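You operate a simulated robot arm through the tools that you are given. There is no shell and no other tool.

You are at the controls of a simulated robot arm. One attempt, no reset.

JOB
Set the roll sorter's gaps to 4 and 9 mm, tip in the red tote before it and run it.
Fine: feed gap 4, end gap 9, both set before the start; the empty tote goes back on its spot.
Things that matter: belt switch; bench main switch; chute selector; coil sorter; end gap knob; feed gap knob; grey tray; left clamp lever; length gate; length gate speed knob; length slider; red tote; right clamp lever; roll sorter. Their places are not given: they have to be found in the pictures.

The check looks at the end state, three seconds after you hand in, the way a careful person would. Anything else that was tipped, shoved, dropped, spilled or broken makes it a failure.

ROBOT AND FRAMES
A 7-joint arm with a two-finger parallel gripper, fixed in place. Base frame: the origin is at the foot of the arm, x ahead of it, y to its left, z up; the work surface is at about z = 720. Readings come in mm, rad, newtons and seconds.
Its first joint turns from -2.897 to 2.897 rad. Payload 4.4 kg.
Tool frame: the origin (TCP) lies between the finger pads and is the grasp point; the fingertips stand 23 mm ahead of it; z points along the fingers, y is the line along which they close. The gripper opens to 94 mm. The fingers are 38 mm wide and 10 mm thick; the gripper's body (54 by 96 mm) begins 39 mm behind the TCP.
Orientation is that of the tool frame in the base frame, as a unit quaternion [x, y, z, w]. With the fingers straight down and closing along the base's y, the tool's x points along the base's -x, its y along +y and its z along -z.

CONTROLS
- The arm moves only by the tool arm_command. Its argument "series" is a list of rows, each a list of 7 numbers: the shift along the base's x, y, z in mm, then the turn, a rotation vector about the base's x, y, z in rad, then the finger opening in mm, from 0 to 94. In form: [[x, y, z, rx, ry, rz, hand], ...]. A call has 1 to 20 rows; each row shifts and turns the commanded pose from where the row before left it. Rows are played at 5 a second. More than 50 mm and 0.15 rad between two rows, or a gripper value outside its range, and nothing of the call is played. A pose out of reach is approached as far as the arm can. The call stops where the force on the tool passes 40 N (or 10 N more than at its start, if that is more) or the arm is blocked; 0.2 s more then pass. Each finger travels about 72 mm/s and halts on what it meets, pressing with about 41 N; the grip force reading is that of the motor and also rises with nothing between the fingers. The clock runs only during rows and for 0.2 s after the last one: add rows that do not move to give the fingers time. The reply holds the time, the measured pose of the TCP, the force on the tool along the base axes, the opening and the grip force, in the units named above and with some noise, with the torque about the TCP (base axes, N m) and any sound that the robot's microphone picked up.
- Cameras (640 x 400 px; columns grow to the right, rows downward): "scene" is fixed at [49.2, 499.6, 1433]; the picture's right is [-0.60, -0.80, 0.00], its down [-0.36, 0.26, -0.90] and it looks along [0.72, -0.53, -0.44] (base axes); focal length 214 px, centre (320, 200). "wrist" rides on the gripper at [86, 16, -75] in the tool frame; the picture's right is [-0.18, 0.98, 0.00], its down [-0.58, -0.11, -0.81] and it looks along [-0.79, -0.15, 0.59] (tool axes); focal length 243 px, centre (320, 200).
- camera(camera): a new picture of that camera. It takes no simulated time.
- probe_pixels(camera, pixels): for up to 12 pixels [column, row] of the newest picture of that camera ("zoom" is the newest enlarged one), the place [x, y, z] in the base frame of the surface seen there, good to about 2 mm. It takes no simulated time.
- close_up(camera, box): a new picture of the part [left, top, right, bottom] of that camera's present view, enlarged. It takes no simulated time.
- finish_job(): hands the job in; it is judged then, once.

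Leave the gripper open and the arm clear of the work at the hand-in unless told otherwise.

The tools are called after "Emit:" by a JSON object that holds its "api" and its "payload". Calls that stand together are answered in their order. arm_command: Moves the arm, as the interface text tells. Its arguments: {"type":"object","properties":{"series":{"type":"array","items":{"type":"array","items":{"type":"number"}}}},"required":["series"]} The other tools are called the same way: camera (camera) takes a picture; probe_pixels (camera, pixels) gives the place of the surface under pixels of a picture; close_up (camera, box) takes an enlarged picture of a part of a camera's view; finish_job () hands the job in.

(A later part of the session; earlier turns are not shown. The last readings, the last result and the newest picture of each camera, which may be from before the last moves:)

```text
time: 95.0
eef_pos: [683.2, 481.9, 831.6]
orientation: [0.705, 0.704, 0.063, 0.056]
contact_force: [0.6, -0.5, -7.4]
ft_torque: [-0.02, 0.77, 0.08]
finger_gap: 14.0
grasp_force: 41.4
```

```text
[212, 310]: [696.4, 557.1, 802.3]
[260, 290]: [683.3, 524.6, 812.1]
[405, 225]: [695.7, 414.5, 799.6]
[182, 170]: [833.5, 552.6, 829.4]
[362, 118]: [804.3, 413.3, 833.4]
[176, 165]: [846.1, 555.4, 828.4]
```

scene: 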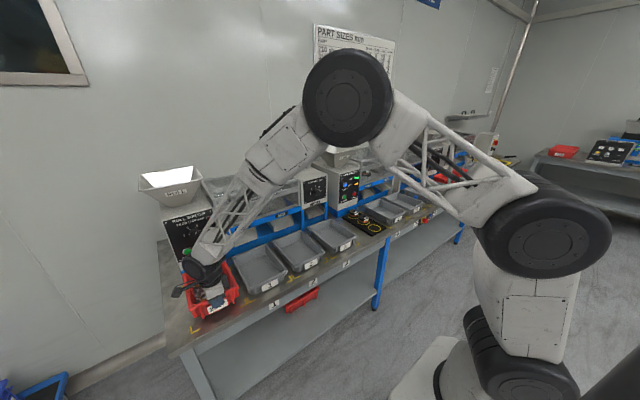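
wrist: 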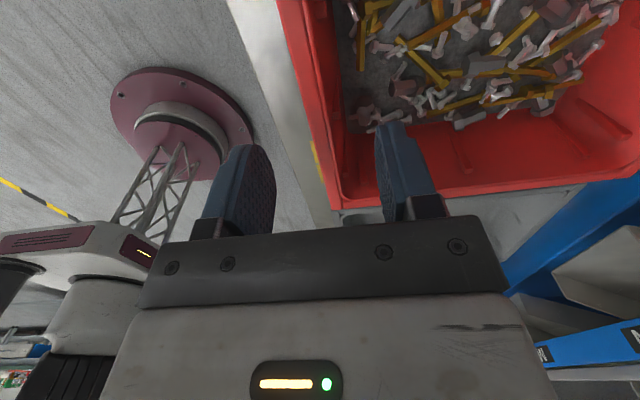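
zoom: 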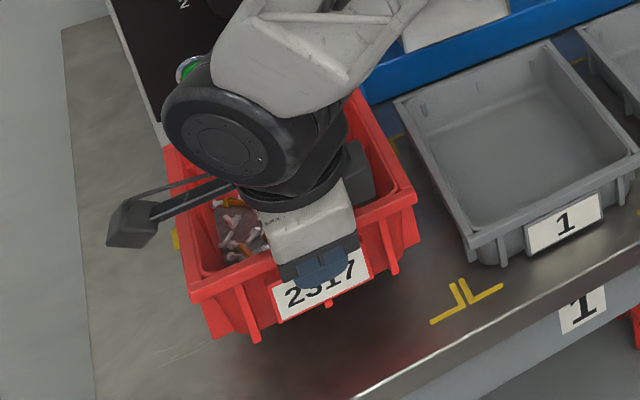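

The tote is airborne: 7.4 N weight, nearly level, grip steady at 14 mm. Back away 30 mm and raise gently, levelling slightly more.

Emit:
{"api": "arm_command", "payload": {"series": [[-6, 0, 8, 0, -0.02, 0, 0], [-8, 0, 15, 0, -0.02, 0, 0], [-8, 0, 20, 0, -0.02, 0, 0], [-8, 0, 22, 0, 0, 0, 0], [0, 0, 22, 0, 0, 0, 0], [0, 0, 22, 0, 0, 0, 0], [0, 0, 22, 0, 0, 0, 0], [0, 0, 22, 0, 0, 0, 0], [0, 0, 20, 0, 0, 0, 0], [0, 0, 10, 0, 0, 0, 0]]}}

Emit:
{"api": "camera", "payload": {"camera": "scene"}}

Emit:
{"api": "camera", "payload": {"camera": "wrist"}}

```text
time: 97.2
eef_pos: [652.4, 482.2, 1013.4]
orientation: [0.703, 0.702, 0.083, 0.077]
contact_force: [1.3, 0.3, -8.5]
ft_torque: [0.0, 0.77, 0.06]
finger_gap: 13.9
grasp_force: 41.0
```

```text
taken
```

scene: 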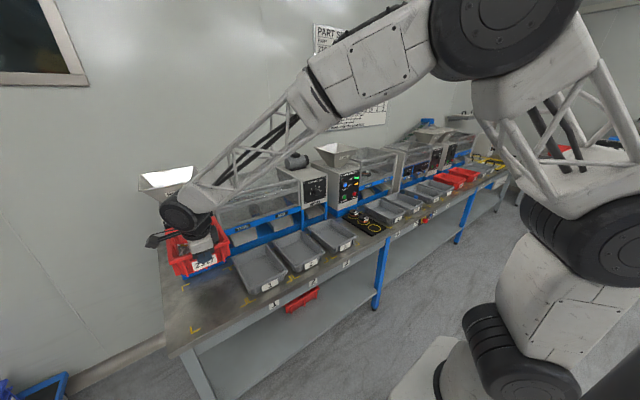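

```text
taken
```

wrist: 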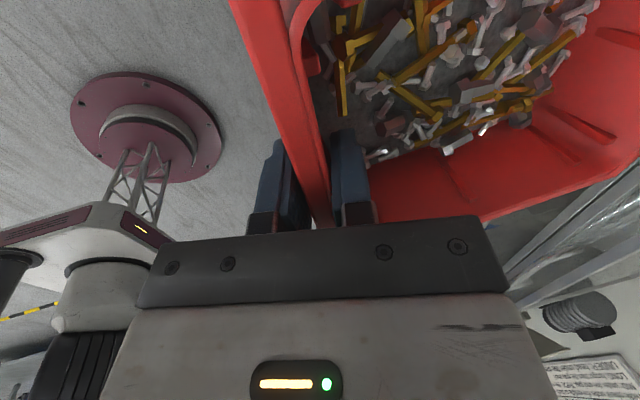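

Steady. Continue raising to z≈1310.

Emit:
{"api": "arm_command", "payload": {"series": [[0, 0, 10, 0, 0, 0, 0], [0, 0, 22, 0, 0, 0, 0], [0, 0, 26, 0, 0, 0, 0], [0, 0, 28, 0, 0, 0, 0], [0, 0, 28, 0, 0, 0, 0], [0, 0, 28, 0, 0, 0, 0], [0, 0, 28, 0, 0, 0, 0], [0, 0, 28, 0, 0, 0, 0], [0, 0, 28, 0, 0, 0, 0], [0, 0, 28, 0, 0, 0, 0], [0, 0, 24, 0, 0, 0, 0], [0, 0, 14, 0, 0, 0, 0], [0, 0, 6, 0, 0, 0, 0]]}}

Emit:
{"api": "close_up", "payload": {"camera": "scene", "box": [90, 60, 330, 260]}}

```text
time: 100.0
eef_pos: [652.0, 482.4, 1312.3]
orientation: [0.703, 0.702, 0.083, 0.077]
contact_force: [0.6, 0.1, -7.8]
ft_torque: [-0.03, 0.76, -0.05]
finger_gap: 14.1
grasp_force: 40.8
```

```text
2.00 times, centred on (210, 160) of scene
```

zoom: 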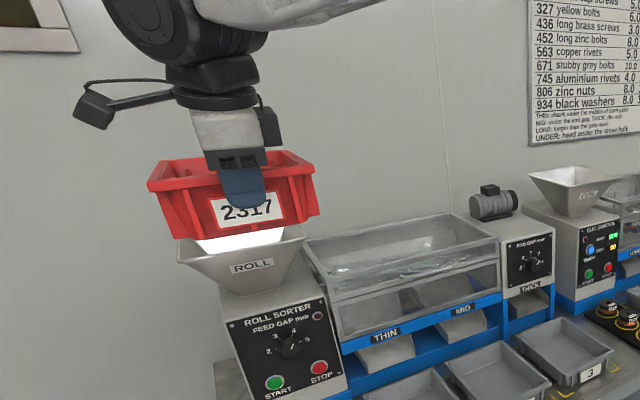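

Now raise the far end: pitch −0.4 rad about y so parts gather toward the gripped wall.

Emit:
{"api": "arm_command", "payload": {"series": [[0, 0, 0, 0, -0.05, 0, 0], [10, 0, 0, 0, -0.07, 0, 0], [20, 0, 0, 0, -0.08, 0, 0], [25, 0, 0, 0, -0.08, 0, 0], [30, 0, 0, 0, -0.07, 0, 0], [30, 0, 0, 0, -0.05, 0, 0], [30, 0, 0, 0, 0, 0, 0], [30, 0, 0, 0, 0, 0, 0], [20, 0, 0, 0, 0, 0, 0], [10, 0, 0, 0, 0, 0, 0]]}}

Emit:
{"api": "close_up", "payload": {"camera": "scene", "box": [90, 60, 330, 260]}}

Emit:
{"api": "camera", "payload": {"camera": "wrist"}}

```text
time: 102.2
eef_pos: [857.4, 482.4, 1311.0]
orientation: [0.672, 0.673, 0.222, 0.214]
contact_force: [0.4, 0.5, -7.3]
ft_torque: [0.0, 0.8, -0.04]
finger_gap: 14.4
grasp_force: 41.6
```

```text
2.00 times, centred on (210, 160) of scene
```

zoom: 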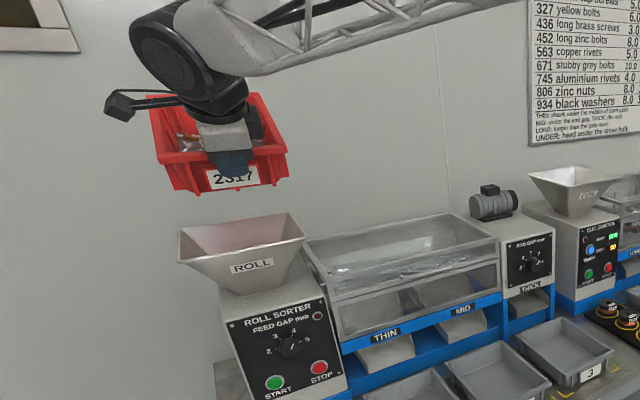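

```text
taken
```

wrist: 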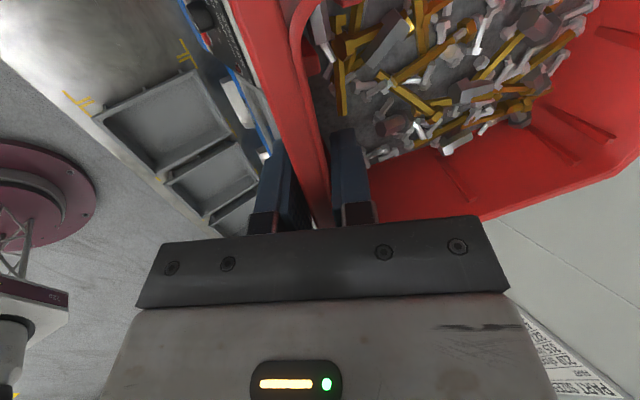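

Parts stay put so far. Measure the hopper rim now that it's fully visible.

Emit:
{"api": "close_up", "payload": {"camera": "scene", "box": [165, 155, 255, 215]}}

Emit:
{"api": "close_up", "payload": {"camera": "scene", "box": [130, 155, 230, 217]}}

Emit:
{"api": "probe_pixels", "payload": {"camera": "zoom", "pixels": [[75, 230], [150, 216], [250, 200], [350, 180], [440, 162], [465, 150], [90, 130], [400, 78], [440, 115], [62, 180], [240, 105], [300, 95]]}}

```text
6.67 times, centred on (210, 185) of scene
```

zoom: 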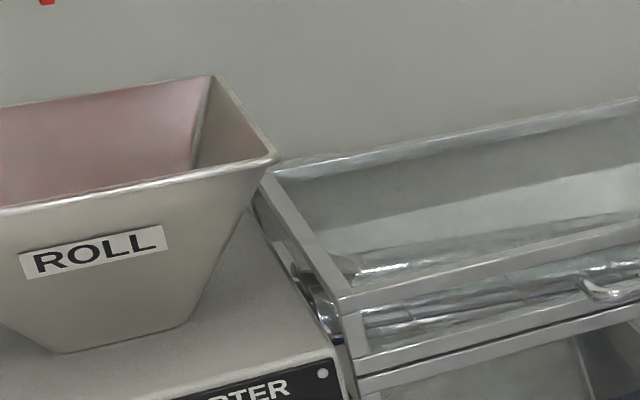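

```text
6.40 times, centred on (180, 186) of scene
```

zoom: 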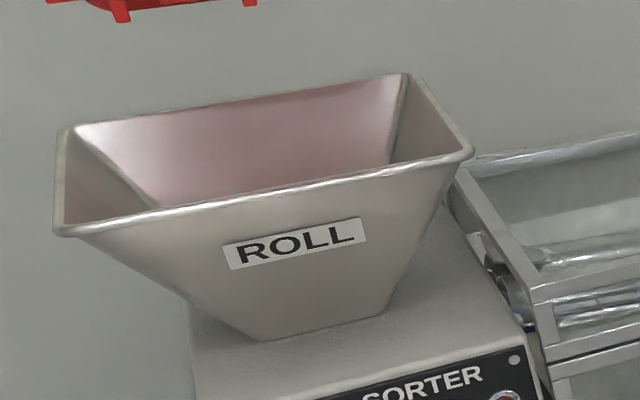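

```text
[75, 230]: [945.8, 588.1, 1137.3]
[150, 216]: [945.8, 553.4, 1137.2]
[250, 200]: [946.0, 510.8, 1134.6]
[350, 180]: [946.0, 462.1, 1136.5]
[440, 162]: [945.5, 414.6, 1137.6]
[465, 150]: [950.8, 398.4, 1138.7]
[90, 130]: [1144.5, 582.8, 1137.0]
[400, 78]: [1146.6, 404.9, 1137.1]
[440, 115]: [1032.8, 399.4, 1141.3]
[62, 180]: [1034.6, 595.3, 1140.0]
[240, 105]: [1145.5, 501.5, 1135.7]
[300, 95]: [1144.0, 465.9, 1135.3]
```

Hopper mouth is x 946–1147, y 397–596, rim z≈1140. Move over it: TCP to about (962, 502, 1315).

Emit:
{"api": "arm_command", "payload": {"series": [[10, 2, 0, 0, 0, 0, 0], [20, 4, 0, 0, 0, 0, 0], [25, 5, 2, 0, 0, 0, 0], [25, 5, 2, 0, 0, 0, 0], [17, 3, 0, 0, 0, 0, 0], [8, 1, 0, 0, 0, 0, 0], [0, 0, 0, 0, 0, 0, 0]]}}

Emit:
{"api": "close_up", "payload": {"camera": "scene", "box": [90, 60, 330, 260]}}

```text
time: 103.8
eef_pos: [963.4, 501.8, 1314.8]
orientation: [0.672, 0.673, 0.221, 0.215]
contact_force: [0.1, 1.2, -8.8]
ft_torque: [-0.02, 0.79, 0.05]
finger_gap: 14.3
grasp_force: 41.2
```

```text
2.00 times, centred on (210, 160) of scene
```

zoom: 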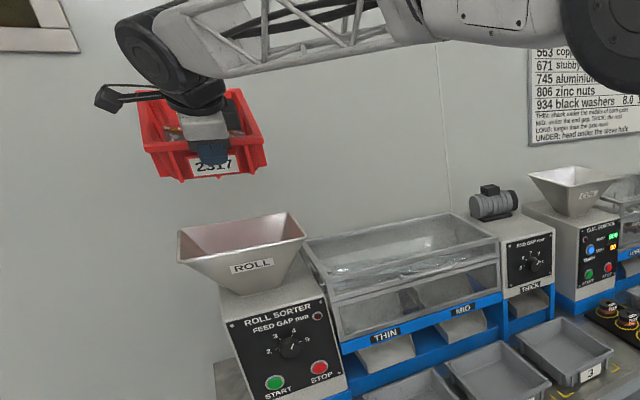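

Over the hopper. Begin the roll about the tote's long axis, 0.12 rad per row, first ≈48°.

Emit:
{"api": "arm_command", "payload": {"series": [[0, 0, 0, 0.06, 0, 0.025, 0], [0, 0, 0, 0.11, 0, 0.05, 0], [0, 0, 0, 0.11, 0, 0.05, 0], [0, 0, 0, 0.11, 0, 0.05, 0], [0, 0, 0, 0.11, 0, 0.05, 0], [0, 0, 0, 0.11, 0, 0.05, 0], [0, 0, 0, 0.11, 0, 0.05, 0], [0, 0, 0, 0, 0, 0, 0]]}}

Emit:
{"api": "close_up", "payload": {"camera": "scene", "box": [90, 60, 330, 260]}}

Emit:
{"api": "camera", "payload": {"camera": "wrist"}}

```text
time: 105.7
eef_pos: [962.5, 502.8, 1315.9]
orientation: [0.59, 0.649, 0.474, -0.073]
contact_force: [0.2, 0.4, -8.4]
ft_torque: [-0.18, 0.77, 0.03]
finger_gap: 14.3
grasp_force: 40.6
```

```text
2.00 times, centred on (210, 160) of scene
```

zoom: 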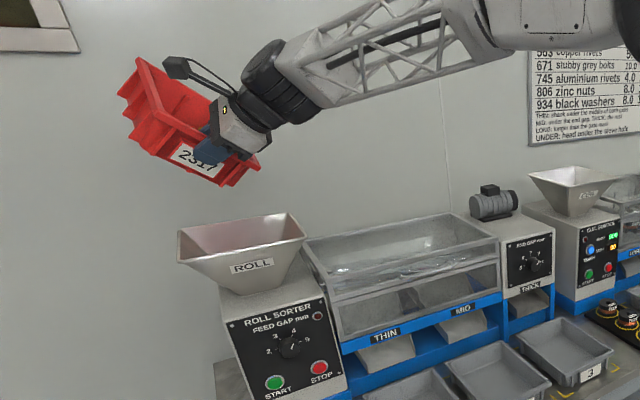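

```text
taken
```

wrist: 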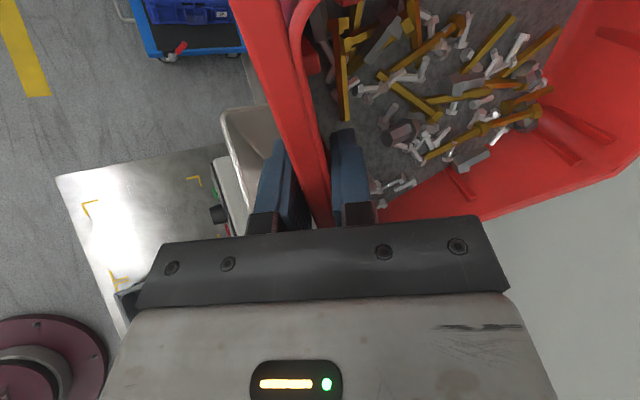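

Parts still cling at ~45–50°. Continue to ≈75° slowly.

Emit:
{"api": "arm_command", "payload": {"series": [[0, 0, 0, 0.11, 0, 0.05, 0], [0, 0, 0, 0.11, 0, 0.05, 0], [0, 0, 0, 0.11, 0, 0.05, 0], [0, 0, 0, 0.11, 0, 0.05, 0], [0, 0, 0, 0, 0, 0, 0]]}}

Emit:
{"api": "close_up", "payload": {"camera": "scene", "box": [90, 60, 330, 260]}}

Emit:
{"api": "camera", "payload": {"camera": "wrist"}}

```text
time: 106.8
eef_pos: [962.7, 502.9, 1316.2]
orientation: [0.493, 0.586, 0.595, -0.246]
contact_force: [-0.3, -0.3, -5.7]
ft_torque: [-0.15, 0.48, -0.03]
finger_gap: 13.8
grasp_force: 41.1
```

```text
2.00 times, centred on (210, 160) of scene
```

zoom: 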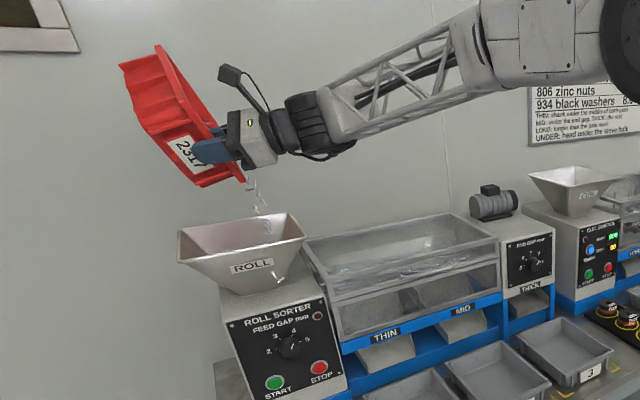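

```text
taken
```

wrist: 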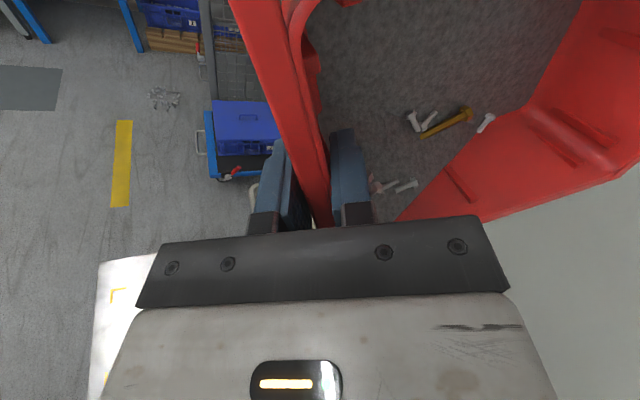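

Parts have begun to pour. Zoom to see where they are falling.

Emit:
{"api": "close_up", "payload": {"camera": "scene", "box": [165, 135, 255, 215]}}

Emit:
{"api": "probe_pixels", "payload": {"camera": "zoom", "pixels": [[345, 330], [320, 180], [250, 120], [310, 150]]}}

```text
5.00 times, centred on (210, 175) of scene
```

zoom: 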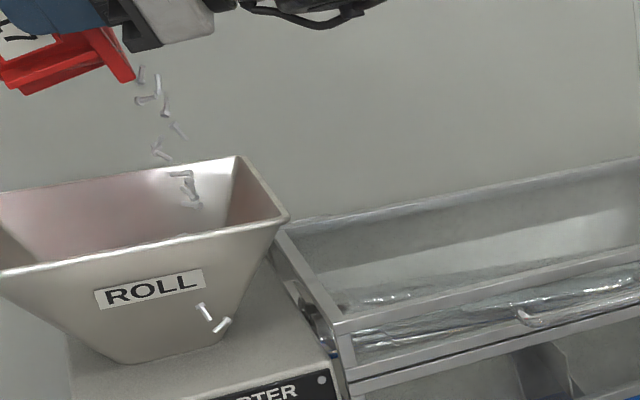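

```text
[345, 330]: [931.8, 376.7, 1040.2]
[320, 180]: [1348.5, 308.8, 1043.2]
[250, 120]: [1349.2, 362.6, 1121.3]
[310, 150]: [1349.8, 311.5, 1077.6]
```

Emit:
{"api": "probe_pixels", "payload": {"camera": "zoom", "pixels": [[204, 312], [222, 324], [141, 80], [158, 85], [147, 99], [165, 105], [180, 131], [160, 155], [185, 176], [192, 190], [130, 75], [110, 40]]}}

```text
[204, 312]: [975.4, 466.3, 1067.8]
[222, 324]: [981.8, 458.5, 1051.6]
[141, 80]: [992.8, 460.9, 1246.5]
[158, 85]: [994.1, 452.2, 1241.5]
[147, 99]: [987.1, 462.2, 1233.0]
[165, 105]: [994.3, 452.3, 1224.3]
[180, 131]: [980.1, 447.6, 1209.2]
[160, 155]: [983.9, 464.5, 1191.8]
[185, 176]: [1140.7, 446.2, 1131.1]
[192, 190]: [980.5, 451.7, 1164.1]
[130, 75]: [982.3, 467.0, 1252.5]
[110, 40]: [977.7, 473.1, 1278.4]
```

Two parts seem to be near the front face of the hopper. Shift the tote +25 mm in x right away and hold while it pours.

Emit:
{"api": "arm_command", "payload": {"series": [[12, 0, 0, 0, 0, 0, 0], [13, 0, 0, 0, 0, 0, 0], [0, 0, 0, 0, 0, 0, 0]]}}

Emit:
{"api": "close_up", "payload": {"camera": "scene", "box": [165, 135, 255, 215]}}

Emit:
{"api": "camera", "payload": {"camera": "wrist"}}

```text
time: 107.7
eef_pos: [987.8, 500.4, 1316.1]
orientation: [0.492, 0.587, 0.594, -0.247]
contact_force: [-0.4, -0.1, -4.9]
ft_torque: [-0.12, 0.34, 0.07]
finger_gap: 13.9
grasp_force: 41.1
```

```text
5.00 times, centred on (210, 175) of scene
```

zoom: 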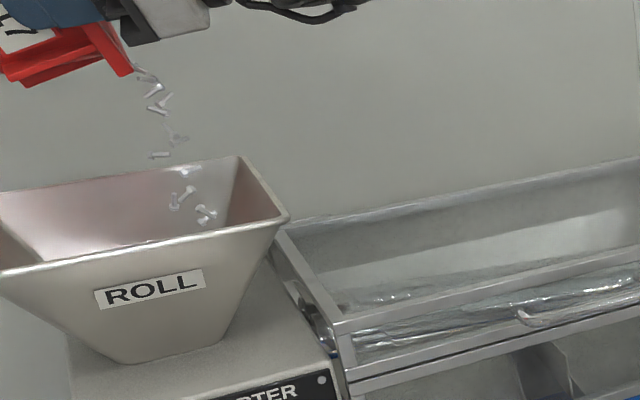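

```text
taken
```

wrist: 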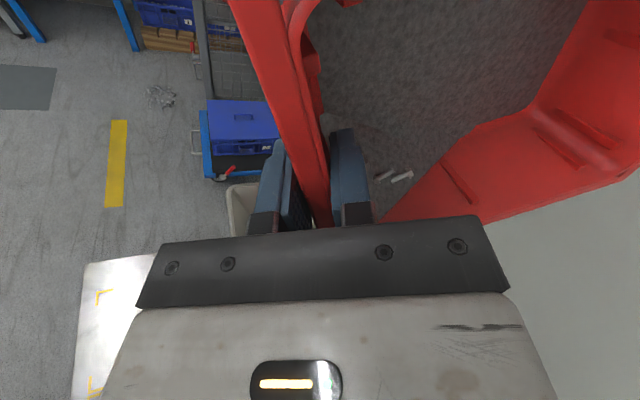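

Stream falls well inside the hopper now, and no parts are visible on the machine top. Hold and let it pour.

Emit:
{"api": "arm_command", "payload": {"series": [[0, 0, 0, 0, 0, 0, 0], [0, 0, 0, 0, 0, 0, 0], [0, 0, 0, 0, 0, 0, 0], [0, 0, 0, 0, 0, 0, 0]]}}

Emit:
{"api": "camera", "payload": {"camera": "scene"}}

Emit:
{"api": "close_up", "payload": {"camera": "scene", "box": [100, 100, 280, 260]}}

Emit:
{"api": "camera", "payload": {"camera": "wrist"}}

```text
time: 108.7
eef_pos: [988.7, 500.8, 1316.1]
orientation: [0.492, 0.586, 0.594, -0.247]
contact_force: [0.2, -0.6, -5.0]
ft_torque: [-0.11, 0.43, -0.01]
finger_gap: 13.5
grasp_force: 41.1
```

```text
taken
```

scene: 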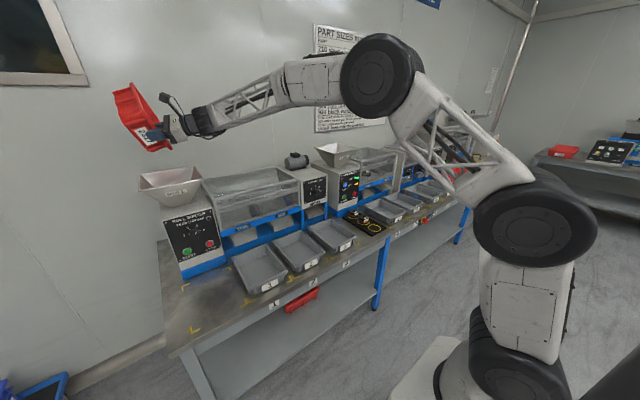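

```text
2.50 times, centred on (190, 180) of scene
```

zoom: 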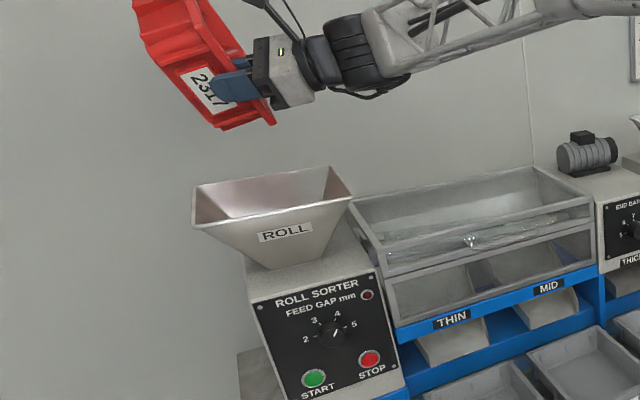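

```text
taken
```

wrist: 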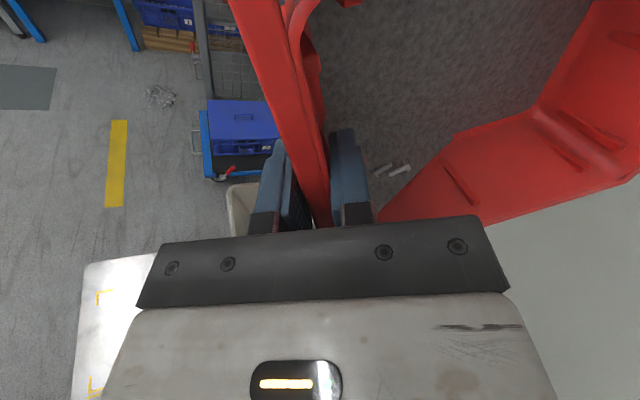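

Pouring paused at ≈78° roll with some parts left. Roll further in small steps with holds.

Emit:
{"api": "arm_command", "payload": {"series": [[0, 0, 0, 0.08, 0, 0.036, 0], [0, 0, 0, 0.08, 0, 0.036, 0], [0, 0, 0, 0.08, 0, 0.036, 0], [0, 0, 0, 0, 0, 0, 0], [0, 0, 0, 0, 0, 0, 0]]}}

Emit:
{"api": "close_up", "payload": {"camera": "scene", "box": [110, 80, 270, 215]}}

Emit:
{"api": "camera", "payload": {"camera": "wrist"}}

```text
time: 109.8
eef_pos: [987.3, 501.0, 1315.6]
orientation: [0.428, 0.536, 0.646, -0.335]
contact_force: [-0.6, -0.6, -2.3]
ft_torque: [-0.02, 0.12, -0.01]
finger_gap: 12.5
grasp_force: 40.5
```

```text
2.96 times, centred on (190, 148) of scene
```

zoom: 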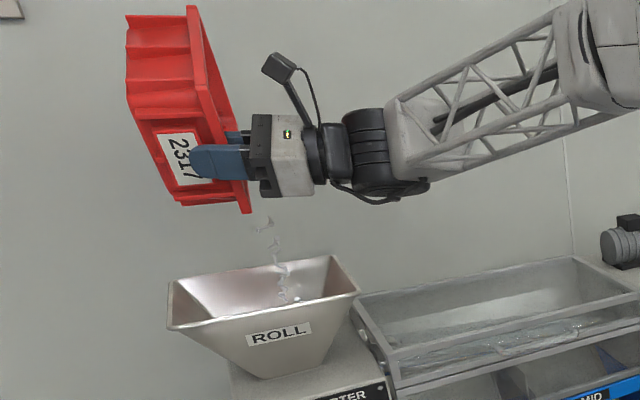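

```text
taken
```

wrist: 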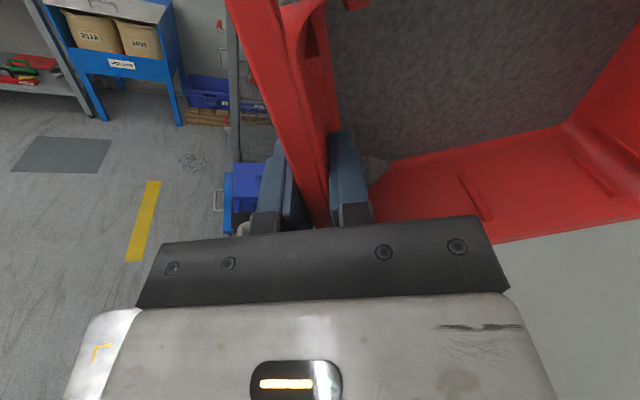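

Nearly empty (2.3 N). Roll more to clear the last parts.

Emit:
{"api": "arm_command", "payload": {"series": [[0, 0, 0, 0.08, 0, 0.036, 0], [0, 0, 0, 0.08, 0, 0.036, 0], [0, 0, 0, 0.08, 0, 0.036, 0], [0, 0, 0, 0.08, 0, 0.036, 0], [0, 0, 0, 0, 0, 0, 0], [0, 0, 0, 0, 0, 0, 0], [0, 0, 0, 0, 0, 0, 0]]}}

Emit:
{"api": "close_up", "payload": {"camera": "scene", "box": [110, 80, 270, 215]}}

Emit:
{"api": "camera", "payload": {"camera": "wrist"}}

```text
time: 111.5
eef_pos: [987.2, 502.3, 1315.9]
orientation: [0.329, 0.456, 0.698, -0.444]
contact_force: [-1.2, 0.2, -2.6]
ft_torque: [-0.04, 0.18, -0.03]
finger_gap: 12.5
grasp_force: 40.9
```

```text
2.96 times, centred on (190, 148) of scene
```

zoom: 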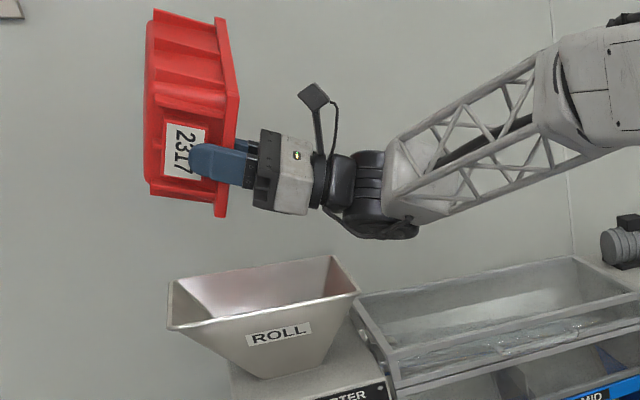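

```text
taken
```

wrist: 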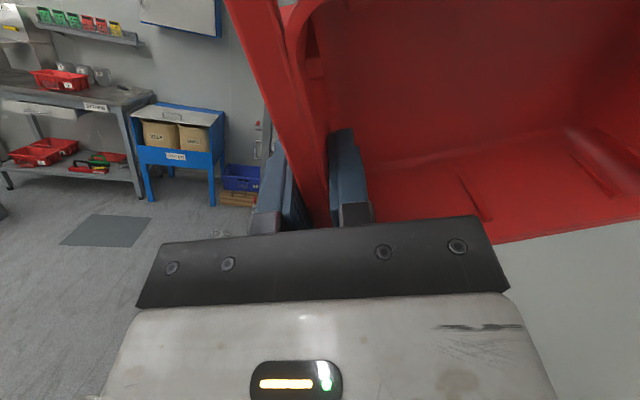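

The tote looks empty at ≈117°. Roll a touch more with a hold for certainty.

Emit:
{"api": "arm_command", "payload": {"series": [[0, 0, 0, 0.08, 0, 0.036, 0], [0, 0, 0, 0.08, 0, 0.036, 0], [0, 0, 0, 0, 0, 0, 0], [0, 0, 0, 0, 0, 0, 0], [0, 0, 0, 0, 0, 0, 0]]}}

Emit:
{"api": "close_up", "payload": {"camera": "scene", "box": [110, 80, 270, 215]}}

Emit:
{"api": "close_up", "payload": {"camera": "scene", "box": [150, 155, 250, 217]}}

Emit:
{"api": "close_up", "payload": {"camera": "scene", "box": [150, 240, 280, 350]}}

```text
time: 112.7
eef_pos: [986.9, 502.7, 1316.1]
orientation: [0.275, 0.41, 0.716, -0.493]
contact_force: [0.6, 0.1, -2.2]
ft_torque: [-0.07, 0.23, 0.01]
finger_gap: 12.8
grasp_force: 41.1
```

```text
2.96 times, centred on (190, 148) of scene
```

zoom: 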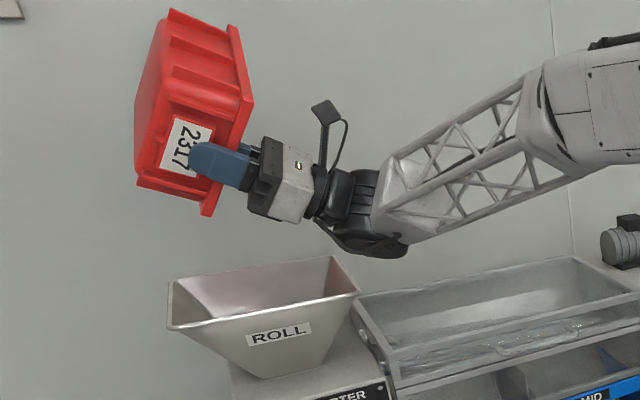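

```text
6.40 times, centred on (200, 186) of scene
```

zoom: 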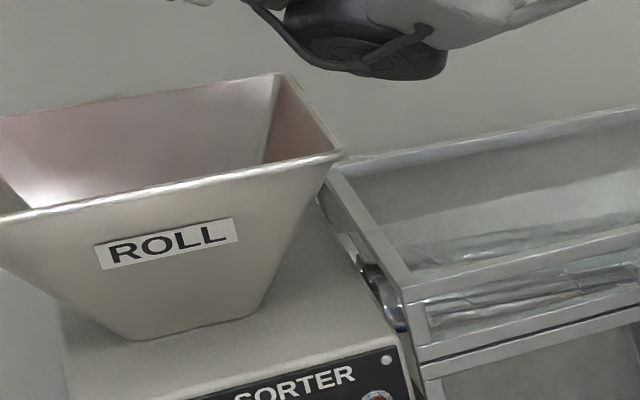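

```text
3.64 times, centred on (215, 295) of scene
```

zoom: 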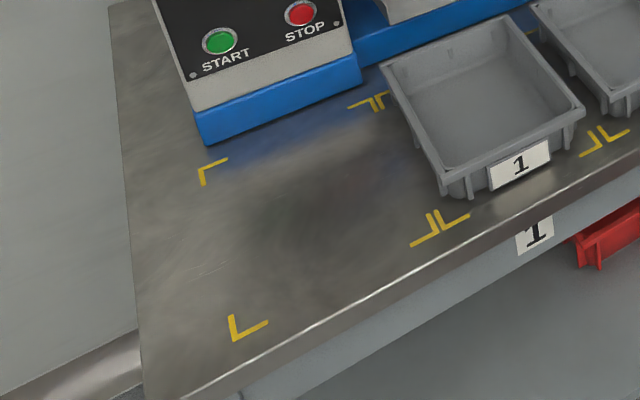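

No spilled parts visible on the bench or machine top. Probe the spot's corner marks for the return.

Emit:
{"api": "probe_pixels", "payload": {"camera": "zoom", "pixels": [[202, 170], [226, 160], [204, 183], [235, 337], [266, 323], [231, 318], [437, 234], [413, 244], [427, 213], [377, 98], [352, 105], [383, 108]]}}

```text
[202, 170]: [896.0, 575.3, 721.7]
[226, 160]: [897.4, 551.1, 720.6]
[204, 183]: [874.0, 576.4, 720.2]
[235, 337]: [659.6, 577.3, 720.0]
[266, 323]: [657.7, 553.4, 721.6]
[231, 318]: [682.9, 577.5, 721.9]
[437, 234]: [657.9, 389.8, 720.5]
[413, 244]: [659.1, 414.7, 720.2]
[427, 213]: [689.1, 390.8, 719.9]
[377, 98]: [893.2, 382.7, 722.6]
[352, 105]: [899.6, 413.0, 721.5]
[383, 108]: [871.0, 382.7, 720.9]
```

Spot is x 658–897, y 389–577 – centred where the tote stood. Now unroll, then retreat from the hopper.

Emit:
{"api": "arm_command", "payload": {"series": [[0, 0, 5, -0.1106, 0, -0.05, 0], [0, 0, 5, -0.1106, 0, -0.05, 0], [0, 0, 0, -0.1106, 0, -0.05, 0], [0, 0, 0, -0.1106, 0, -0.05, 0], [0, 0, 0, -0.1106, 0, -0.05, 0], [0, 0, 0, -0.1106, 0, -0.05, 0], [0, 0, 0, -0.1106, 0, -0.05, 0], [0, 0, 0, -0.1106, 0, -0.05, 0], [-10, 0, 0, -0.1106, 0, -0.05, 0], [-20, 0, 0, -0.1106, 0, -0.05, 0], [-20, 0, 0, -0.1106, 0, -0.05, 0], [-20, 0, 0, -0.1106, 0, -0.05, 0], [-20, 0, 0, -0.1106, 0, -0.05, 0], [-20, 0, 0, -0.1106, 0, -0.05, 0], [-20, 0, 0, -0.1106, 0, -0.05, 0], [-20, 0, 0, -0.1106, 0, -0.05, 0], [-20, 0, 0, -0.1106, 0, -0.05, 0], [-10, 0, 0, 0, 0, 0, 0]]}}

Emit:
{"api": "camera", "payload": {"camera": "wrist"}}

Emit:
{"api": "close_up", "payload": {"camera": "scene", "box": [90, 60, 330, 260]}}

```text
time: 116.5
eef_pos: [806.6, 502.1, 1325.7]
orientation: [0.673, 0.673, 0.22, 0.216]
contact_force: [0.1, -0.1, -3.2]
ft_torque: [-0.02, 0.27, 0.08]
finger_gap: 12.4
grasp_force: 40.7
```

```text
taken
```

wrist: 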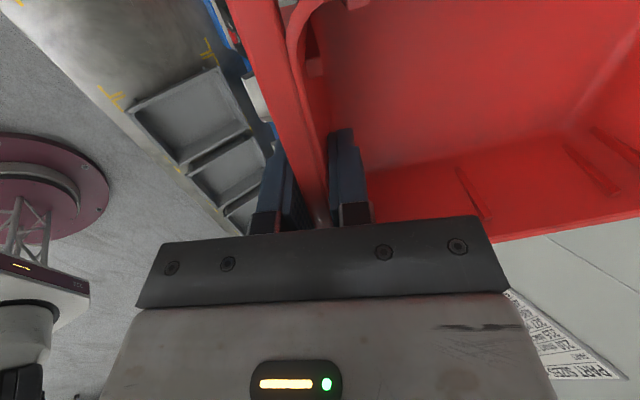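

```text
2.00 times, centred on (210, 160) of scene
```

zoom: 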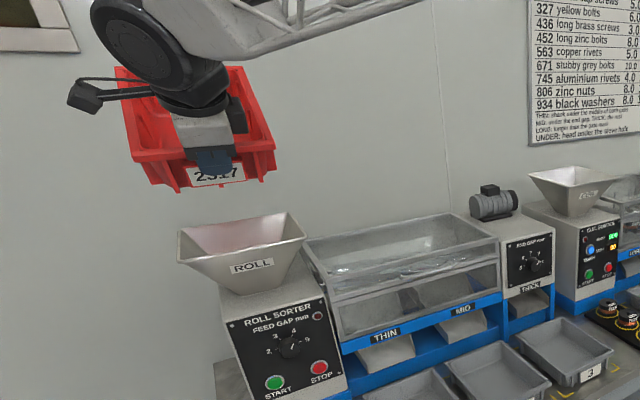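

Empty tote, 3 N. Level it: pitch +0.5 about y while backing to x≈650, y≈482.

Emit:
{"api": "arm_command", "payload": {"series": [[-10, -2, 0, 0, 0.05, 0, 0], [-20, -3, 0, 0, 0.07, 0, 0], [-22, -3, 0, 0, 0.07, 0, 0], [-22, -3, 0, 0, 0.07, 0, 0], [-22, -3, 0, 0, 0.07, 0, 0], [-22, -3, 0, 0, 0.07, 0, 0], [-20, -2, -5, 0, 0.06, 0, 0], [-12, 0, -15, 0, 0.04, 0, 0], [-4, 0, -25, 0, 0, 0, 0], [0, 0, -30, 0, 0, 0, 0], [0, 0, -30, 0, 0, 0, 0], [0, 0, -30, 0, 0, 0, 0], [0, 0, -30, 0, 0, 0, 0], [0, 0, -30, 0, 0, 0, 0], [0, 0, -30, 0, 0, 0, 0], [0, 0, -30, 0, 0, 0, 0], [0, 0, -30, 0, 0, 0, 0], [0, 0, -25, 0, 0, 0, 0], [0, 0, -15, 0, 0, 0, 0], [0, 0, 0, 0, 0, 0, 0]]}}

Emit:
{"api": "close_up", "payload": {"camera": "scene", "box": [130, 180, 290, 320]}}

```text
time: 120.7
eef_pos: [652.0, 483.3, 999.3]
orientation: [0.706, 0.705, 0.047, 0.043]
contact_force: [0.4, -0.8, -1.8]
ft_torque: [0.0, 0.23, -0.06]
finger_gap: 12.5
grasp_force: 41.1
```

```text
2.86 times, centred on (210, 250) of scene
```

zoom: 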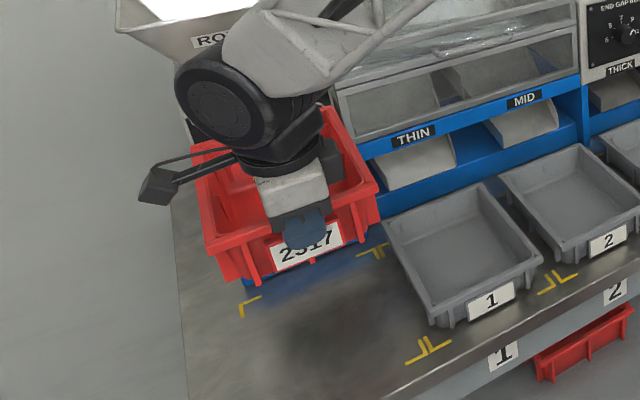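

Probe the tote's rim corners to know its tilt and offset relative to the hand.

Emit:
{"api": "probe_pixels", "payload": {"camera": "zoom", "pixels": [[212, 249], [240, 240], [370, 186], [376, 180], [194, 147], [200, 160], [335, 112], [356, 150], [365, 165], [202, 210], [255, 282], [375, 225]]}}

```text
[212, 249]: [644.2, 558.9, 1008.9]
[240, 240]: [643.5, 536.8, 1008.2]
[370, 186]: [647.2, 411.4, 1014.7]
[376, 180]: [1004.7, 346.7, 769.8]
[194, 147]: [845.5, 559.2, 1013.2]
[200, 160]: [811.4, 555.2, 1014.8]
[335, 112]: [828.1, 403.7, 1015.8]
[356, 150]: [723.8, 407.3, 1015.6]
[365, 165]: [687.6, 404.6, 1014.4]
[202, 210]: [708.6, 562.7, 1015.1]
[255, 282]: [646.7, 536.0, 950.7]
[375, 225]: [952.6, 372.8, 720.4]
```

The tote is level, rim at TCP+15, front lip at TCP−8.5. Target TCP ≈ (682.5, 484, 780.5). Shift over and lower to ≈15 mm above.

Emit:
{"api": "arm_command", "payload": {"series": [[8, 0.5, -5, 0, 0, 0, 0], [12, 0.3, -20, 0, 0, 0, 0], [10, 0, -28, 0, 0, 0, 0], [0, 0, -30, 0, 0, 0, 0], [0, 0, -30, 0, 0, 0, 0], [0, 0, -30, 0, 0, 0, 0], [0, 0, -30, 0, 0, 0, 0], [0, 0, -20, 0, 0, 0, 0], [0, 0, -10, 0, 0, 0, 0], [0, 0, 0, 0, 0, 0, 0]]}}

Emit:
{"api": "close_up", "payload": {"camera": "scene", "box": [150, 235, 270, 340]}}

Emit:
{"api": "camera", "payload": {"camera": "wrist"}}

```text
time: 122.8
eef_pos: [683.8, 483.0, 797.4]
orientation: [0.706, 0.705, 0.047, 0.042]
contact_force: [-0.1, 0.6, -2.1]
ft_torque: [0.0, 0.24, 0.04]
finger_gap: 12.8
grasp_force: 41.1
```

```text
3.81 times, centred on (210, 288) of scene
```

zoom: 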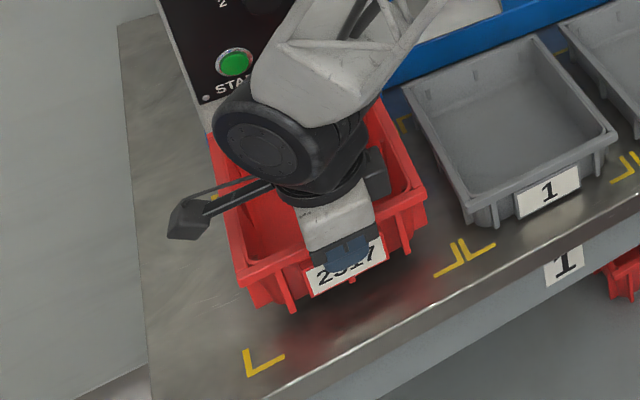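

```text
taken
```

wrist: 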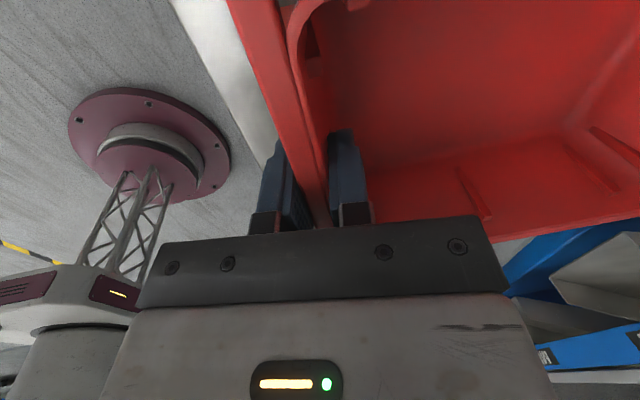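

Lower in small steps (−16 mm expected) watching the vertical force.

Emit:
{"api": "arm_command", "payload": {"series": [[-0.5, 0.5, -5, 0, 0, 0, 0], [0, 0, -5, 0, 0, 0, 0], [0, 0, -3, 0, 0, 0, 0], [0, 0, -2, 0, 0, 0, 0], [0, 0, 0, 0, 0, 0, 0]]}}

```text
time: 124.0
eef_pos: [683.3, 484.4, 782.8]
orientation: [0.706, 0.705, 0.046, 0.041]
contact_force: [0.6, -0.4, -2.2]
ft_torque: [0.0, 0.24, -0.07]
finger_gap: 12.6
grasp_force: 40.9
```

Emit:
{"api": "arm_command", "payload": {"series": [[0, 0, -1, 0, 0, 0, 0], [0, 0, -1, 0, 0, 0, 0], [0, 0, -1, 0, 0, 0, 0], [0, 0, 0, 0, 0, 0, 0]]}}

```text
time: 125.0
eef_pos: [684.7, 484.0, 781.0]
orientation: [0.706, 0.706, 0.047, 0.042]
contact_force: [0.0, -4.0, 15.4]
ft_torque: [0.92, 0.06, -0.11]
finger_gap: 12.6
grasp_force: 40.9
```

Bottom has touched (15 N). Ease up 0.5 mm and open the fingers.

Emit:
{"api": "arm_command", "payload": {"series": [[0, 0, 0.6, 0, 0, 0, 0], [0, 0, 0, 0, 0, 0, 20], [0, 0, 0, 0, 0, 0, 40], [0, 0, 0, 0, 0, 0, 50], [0, 0, 0, 0, 0, 0, 50]]}}

Emit:
{"api": "close_up", "payload": {"camera": "scene", "box": [150, 235, 270, 340]}}

Emit:
{"api": "camera", "payload": {"camera": "wrist"}}

```text
time: 126.2
eef_pos: [683.4, 483.9, 780.6]
orientation: [0.706, 0.705, 0.047, 0.042]
contact_force: [0.1, 0.6, -0.4]
ft_torque: [0.0, -0.02, -0.01]
finger_gap: 50.0
grasp_force: 0.1
```

```text
3.81 times, centred on (210, 288) of scene
```

zoom: 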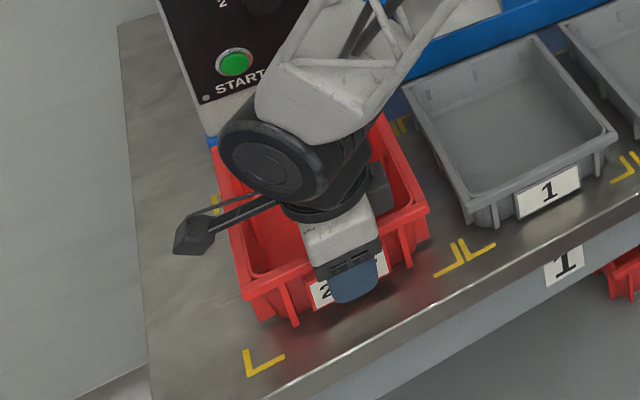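

```text
taken
```

wrist: 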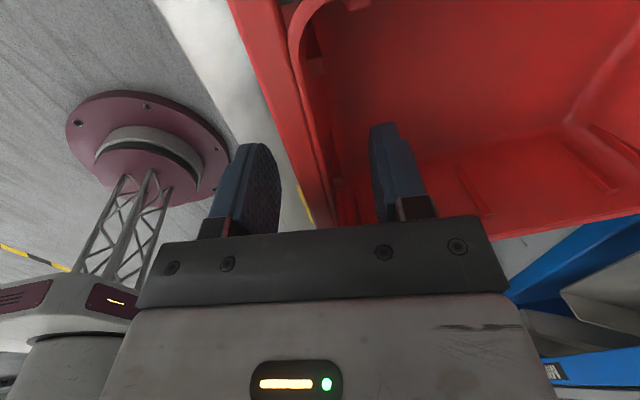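

Fingers clear both sides. Lift straight up to z≈1000 and check the tote's seat.

Emit:
{"api": "arm_command", "payload": {"series": [[0, 0, 15, 0, 0, 0, 50], [0, 0, 25, 0, 0, 0, 50], [0, 0, 30, 0, 0, 0, 50], [0, 0, 40, 0, 0, 0, 50], [0, 0, 40, 0, 0, 0, 50], [0, 0, 40, 0, 0, 0, 50], [0, 0, 40, 0, 0, 0, 50], [0, 0, 40, 0, 0, 0, 50], [0, 0, 40, 0, 0, 0, 50], [0, 0, 40, 0, 0, 0, 50], [0, 0, 40, 0, 0, 0, 50]]}}

Emit:
{"api": "close_up", "payload": {"camera": "scene", "box": [150, 235, 270, 340]}}

Emit:
{"api": "probe_pixels", "payload": {"camera": "zoom", "pixels": [[245, 290], [270, 280], [420, 215], [215, 150], [375, 115], [250, 370], [440, 270], [220, 200], [405, 125]]}}

```text
time: 128.7
eef_pos: [683.0, 485.3, 1169.8]
orientation: [0.705, 0.706, 0.046, 0.043]
contact_force: [0.1, 0.9, -0.6]
ft_torque: [-0.02, -0.02, 0.0]
finger_gap: 49.9
grasp_force: 0.0
```

```text
3.81 times, centred on (210, 288) of scene
```

zoom: 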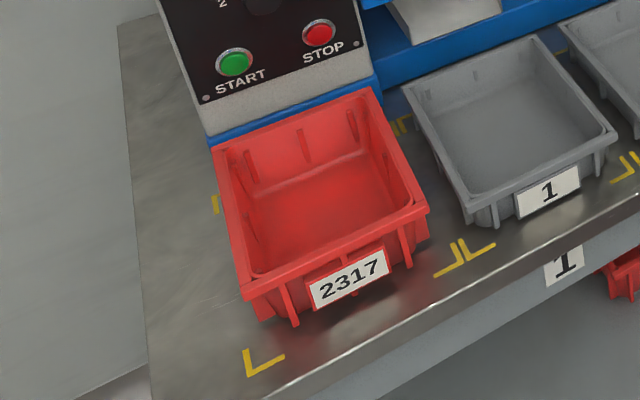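

```text
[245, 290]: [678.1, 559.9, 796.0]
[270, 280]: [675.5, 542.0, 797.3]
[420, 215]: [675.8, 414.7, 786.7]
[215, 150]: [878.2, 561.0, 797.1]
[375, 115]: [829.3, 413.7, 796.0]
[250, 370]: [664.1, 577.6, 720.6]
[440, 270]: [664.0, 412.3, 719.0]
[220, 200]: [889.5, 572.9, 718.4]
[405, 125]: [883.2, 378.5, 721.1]
```

The tote is empty and seated where it was. Now measure the START button.

Emit:
{"api": "close_up", "payload": {"camera": "scene", "box": [175, 235, 225, 270]}}

Emit:
{"api": "probe_pixels", "payload": {"camera": "zoom", "pixels": [[150, 205], [175, 205], [125, 205], [150, 180], [150, 235], [110, 205], [195, 200], [60, 220]]}}

```text
11.43 times, centred on (200, 252) of scene
```

zoom: 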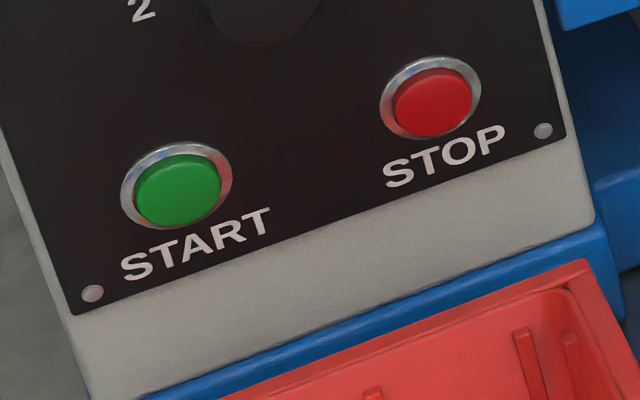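

```text
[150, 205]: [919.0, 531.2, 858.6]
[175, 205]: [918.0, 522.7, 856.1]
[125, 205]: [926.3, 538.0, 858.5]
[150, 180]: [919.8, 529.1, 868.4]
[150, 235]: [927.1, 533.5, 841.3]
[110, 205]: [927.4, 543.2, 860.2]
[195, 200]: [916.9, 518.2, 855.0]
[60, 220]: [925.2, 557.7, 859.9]
```

START's face is at about (918, 522.5, 863). I'll pitch the hand to 30° below horizontal with the fingers closed, moving to about (790, 522, 940).

Emit:
{"api": "arm_command", "payload": {"series": [[10, 5, -20, 0, -0.135, 0, 30], [15, 5, -30, 0, -0.135, 0, 0], [15, 5, -30, 0, -0.135, 0, 0], [15, 5, -35, 0, -0.135, 0, 0], [15, 5, -35, 0, -0.135, 0, 0], [15, 5, -35, 0, -0.135, 0, 0], [15, 5, -35, 0, -0.135, 0, 0], [7, 2, -10, 0, 0, 0, 0], [0, 0, 0, 0, 0, 0, 0]]}}

Emit:
{"api": "close_up", "payload": {"camera": "scene", "box": [130, 180, 290, 320]}}

Emit:
{"api": "camera", "payload": {"camera": "wrist"}}

```text
time: 130.7
eef_pos: [818.1, 526.3, 980.2]
orientation: [0.606, 0.63, 0.341, 0.345]
contact_force: [0.3, -1.0, 0.0]
ft_torque: [0.0, -0.05, -0.01]
finger_gap: 0.1
grasp_force: 41.2
out of reach, approached as far as the arm can: row 7
```

```text
2.86 times, centred on (210, 250) of scene
```

zoom: 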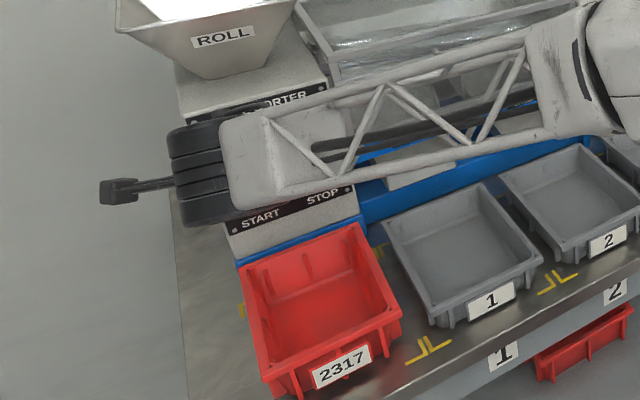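

```text
taken
```

wrist: 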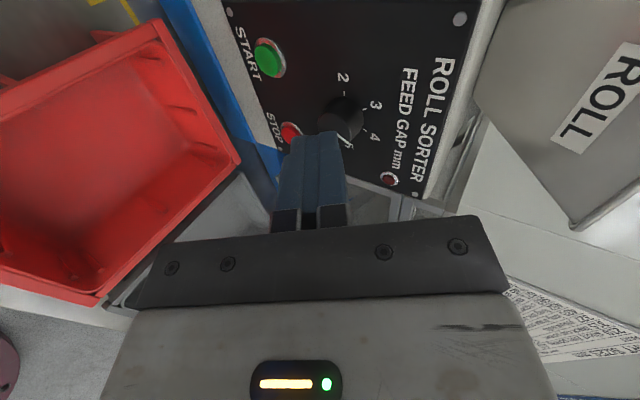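

Reached pitch ≈32° below horizontal at (818, 526, 980), near a joint limit. Ease the pitch 0.15 and test lowering in small steps at x≈815.

Emit:
{"api": "arm_command", "payload": {"series": [[0, 0, -10, 0, 0.08, 0, 0], [0, 0, -15, 0, 0.07, 0, 0], [0, -1, -20, 0, 0, 0, 0], [0, -1, -20, 0, 0, 0, 0]]}}

Emit:
{"api": "close_up", "payload": {"camera": "scene", "box": [130, 180, 290, 320]}}

Emit:
{"api": "probe_pixels", "payload": {"camera": "zoom", "pixels": [[440, 170], [440, 215], [300, 215], [240, 225], [200, 235], [520, 130], [600, 150]]}}

```text
time: 131.7
eef_pos: [817.0, 523.3, 915.8]
orientation: [0.631, 0.653, 0.295, 0.297]
contact_force: [-0.4, -0.3, 0.3]
ft_torque: [-0.02, 0.01, -0.01]
finger_gap: 0.0
grasp_force: 40.9
```

```text
2.86 times, centred on (210, 250) of scene
```

zoom: 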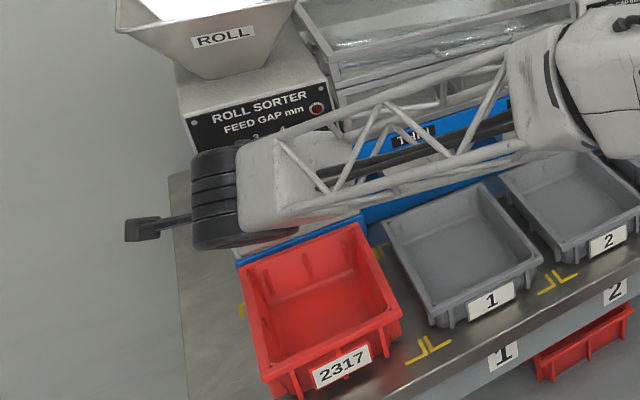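

```text
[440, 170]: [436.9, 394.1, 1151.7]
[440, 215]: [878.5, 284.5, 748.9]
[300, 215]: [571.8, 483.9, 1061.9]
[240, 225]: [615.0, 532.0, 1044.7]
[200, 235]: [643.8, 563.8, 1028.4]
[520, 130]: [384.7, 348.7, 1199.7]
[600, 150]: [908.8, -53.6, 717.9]
```

Forearm and wrist are high above everything (z>1030). Lower to z≈870 and advance to x≈880, y≈522.5.

Emit:
{"api": "arm_command", "payload": {"series": [[0, -0.5, -20, 0, 0, 0, 0], [10, 0, -15, 0, 0, 0, 0], [20, 0, -10, 0, 0, 0, 0], [20, 0, 0, 0, 0, 0, 0], [13, 0, 0, 0, 0, 0, 0], [0, 0, 0, 0, 0, 0, 0]]}}

Emit:
{"api": "camera", "payload": {"camera": "wrist"}}

Emit:
{"api": "close_up", "payload": {"camera": "scene", "box": [130, 180, 290, 320]}}

```text
time: 133.1
eef_pos: [882.8, 523.3, 870.7]
orientation: [0.631, 0.654, 0.295, 0.296]
contact_force: [0.1, 0.5, -0.4]
ft_torque: [0.02, 0.03, 0.0]
finger_gap: 0.1
grasp_force: 40.7
```

```text
taken
```

wrist: 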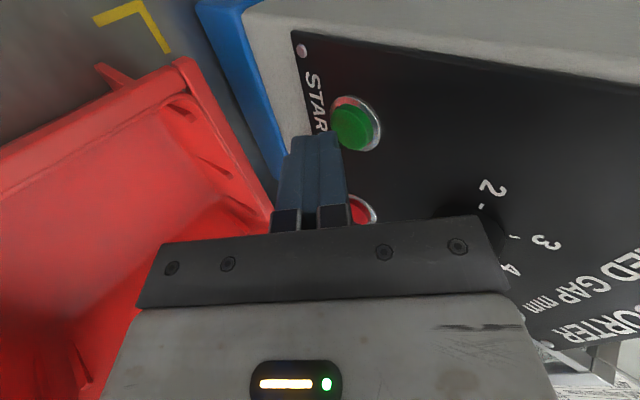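

```text
2.86 times, centred on (210, 250) of scene
```

zoom: 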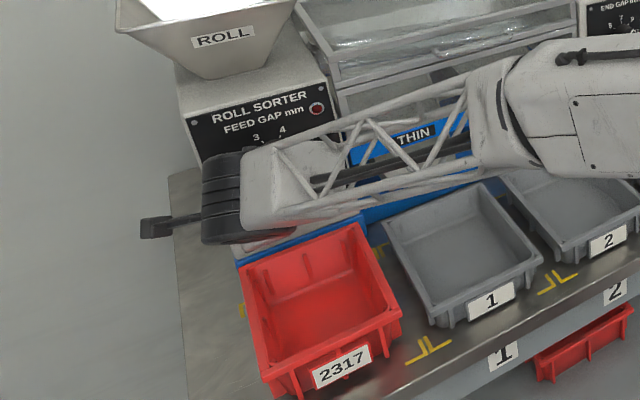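

Check alignment: zoom on fingertips and button in the wrist view and probe.

Emit:
{"api": "close_up", "payload": {"camera": "wrist", "box": [270, 80, 410, 180]}}

Emit:
{"api": "probe_pixels", "payload": {"camera": "zoom", "pixels": [[350, 200], [400, 240], [320, 170], [420, 180], [210, 260], [160, 260], [300, 250], [340, 255], [375, 130]]}}

```text
4.00 times, centred on (340, 130) of wrist
```

zoom: 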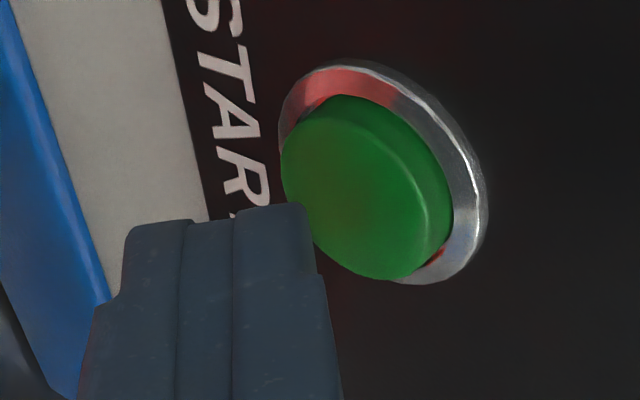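

```text
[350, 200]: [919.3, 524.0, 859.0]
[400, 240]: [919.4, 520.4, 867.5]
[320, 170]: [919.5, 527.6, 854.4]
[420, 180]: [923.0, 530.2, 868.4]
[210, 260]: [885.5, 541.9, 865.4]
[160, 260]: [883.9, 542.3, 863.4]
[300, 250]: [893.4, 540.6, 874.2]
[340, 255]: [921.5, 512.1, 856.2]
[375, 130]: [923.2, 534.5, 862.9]
```

Aligned: tip edge at about (907, 523, 863), button face at x≈919. Push forward in small steps.

Emit:
{"api": "arm_command", "payload": {"series": [[5, 0, 0, 0, 0, 0, 0], [4, 0, 0, 0, 0, 0, 0], [3, 0, 0, 0, 0, 0, 0], [2, 0, 0, 0, 0, 0, 0], [1.5, 0, 0, 0, 0, 0, 0]]}}

Emit:
{"api": "close_up", "payload": {"camera": "wrist", "box": [270, 80, 410, 180]}}

Emit:
{"api": "close_up", "payload": {"camera": "scene", "box": [165, 200, 255, 260]}}

```text
time: 134.2
eef_pos: [897.9, 524.1, 872.2]
orientation: [0.632, 0.653, 0.294, 0.296]
contact_force: [-2.0, 0.0, 0.2]
ft_torque: [0.02, 0.05, -0.01]
finger_gap: 0.0
grasp_force: 41.0
```

```text
4.00 times, centred on (340, 130) of wrist
```

zoom: 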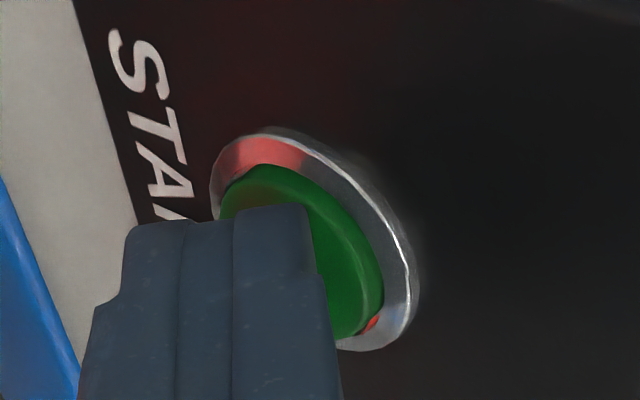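

```text
6.67 times, centred on (210, 230) of scene
```

zoom: 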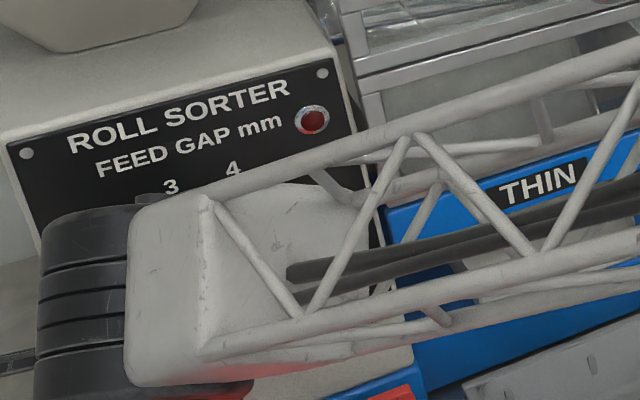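

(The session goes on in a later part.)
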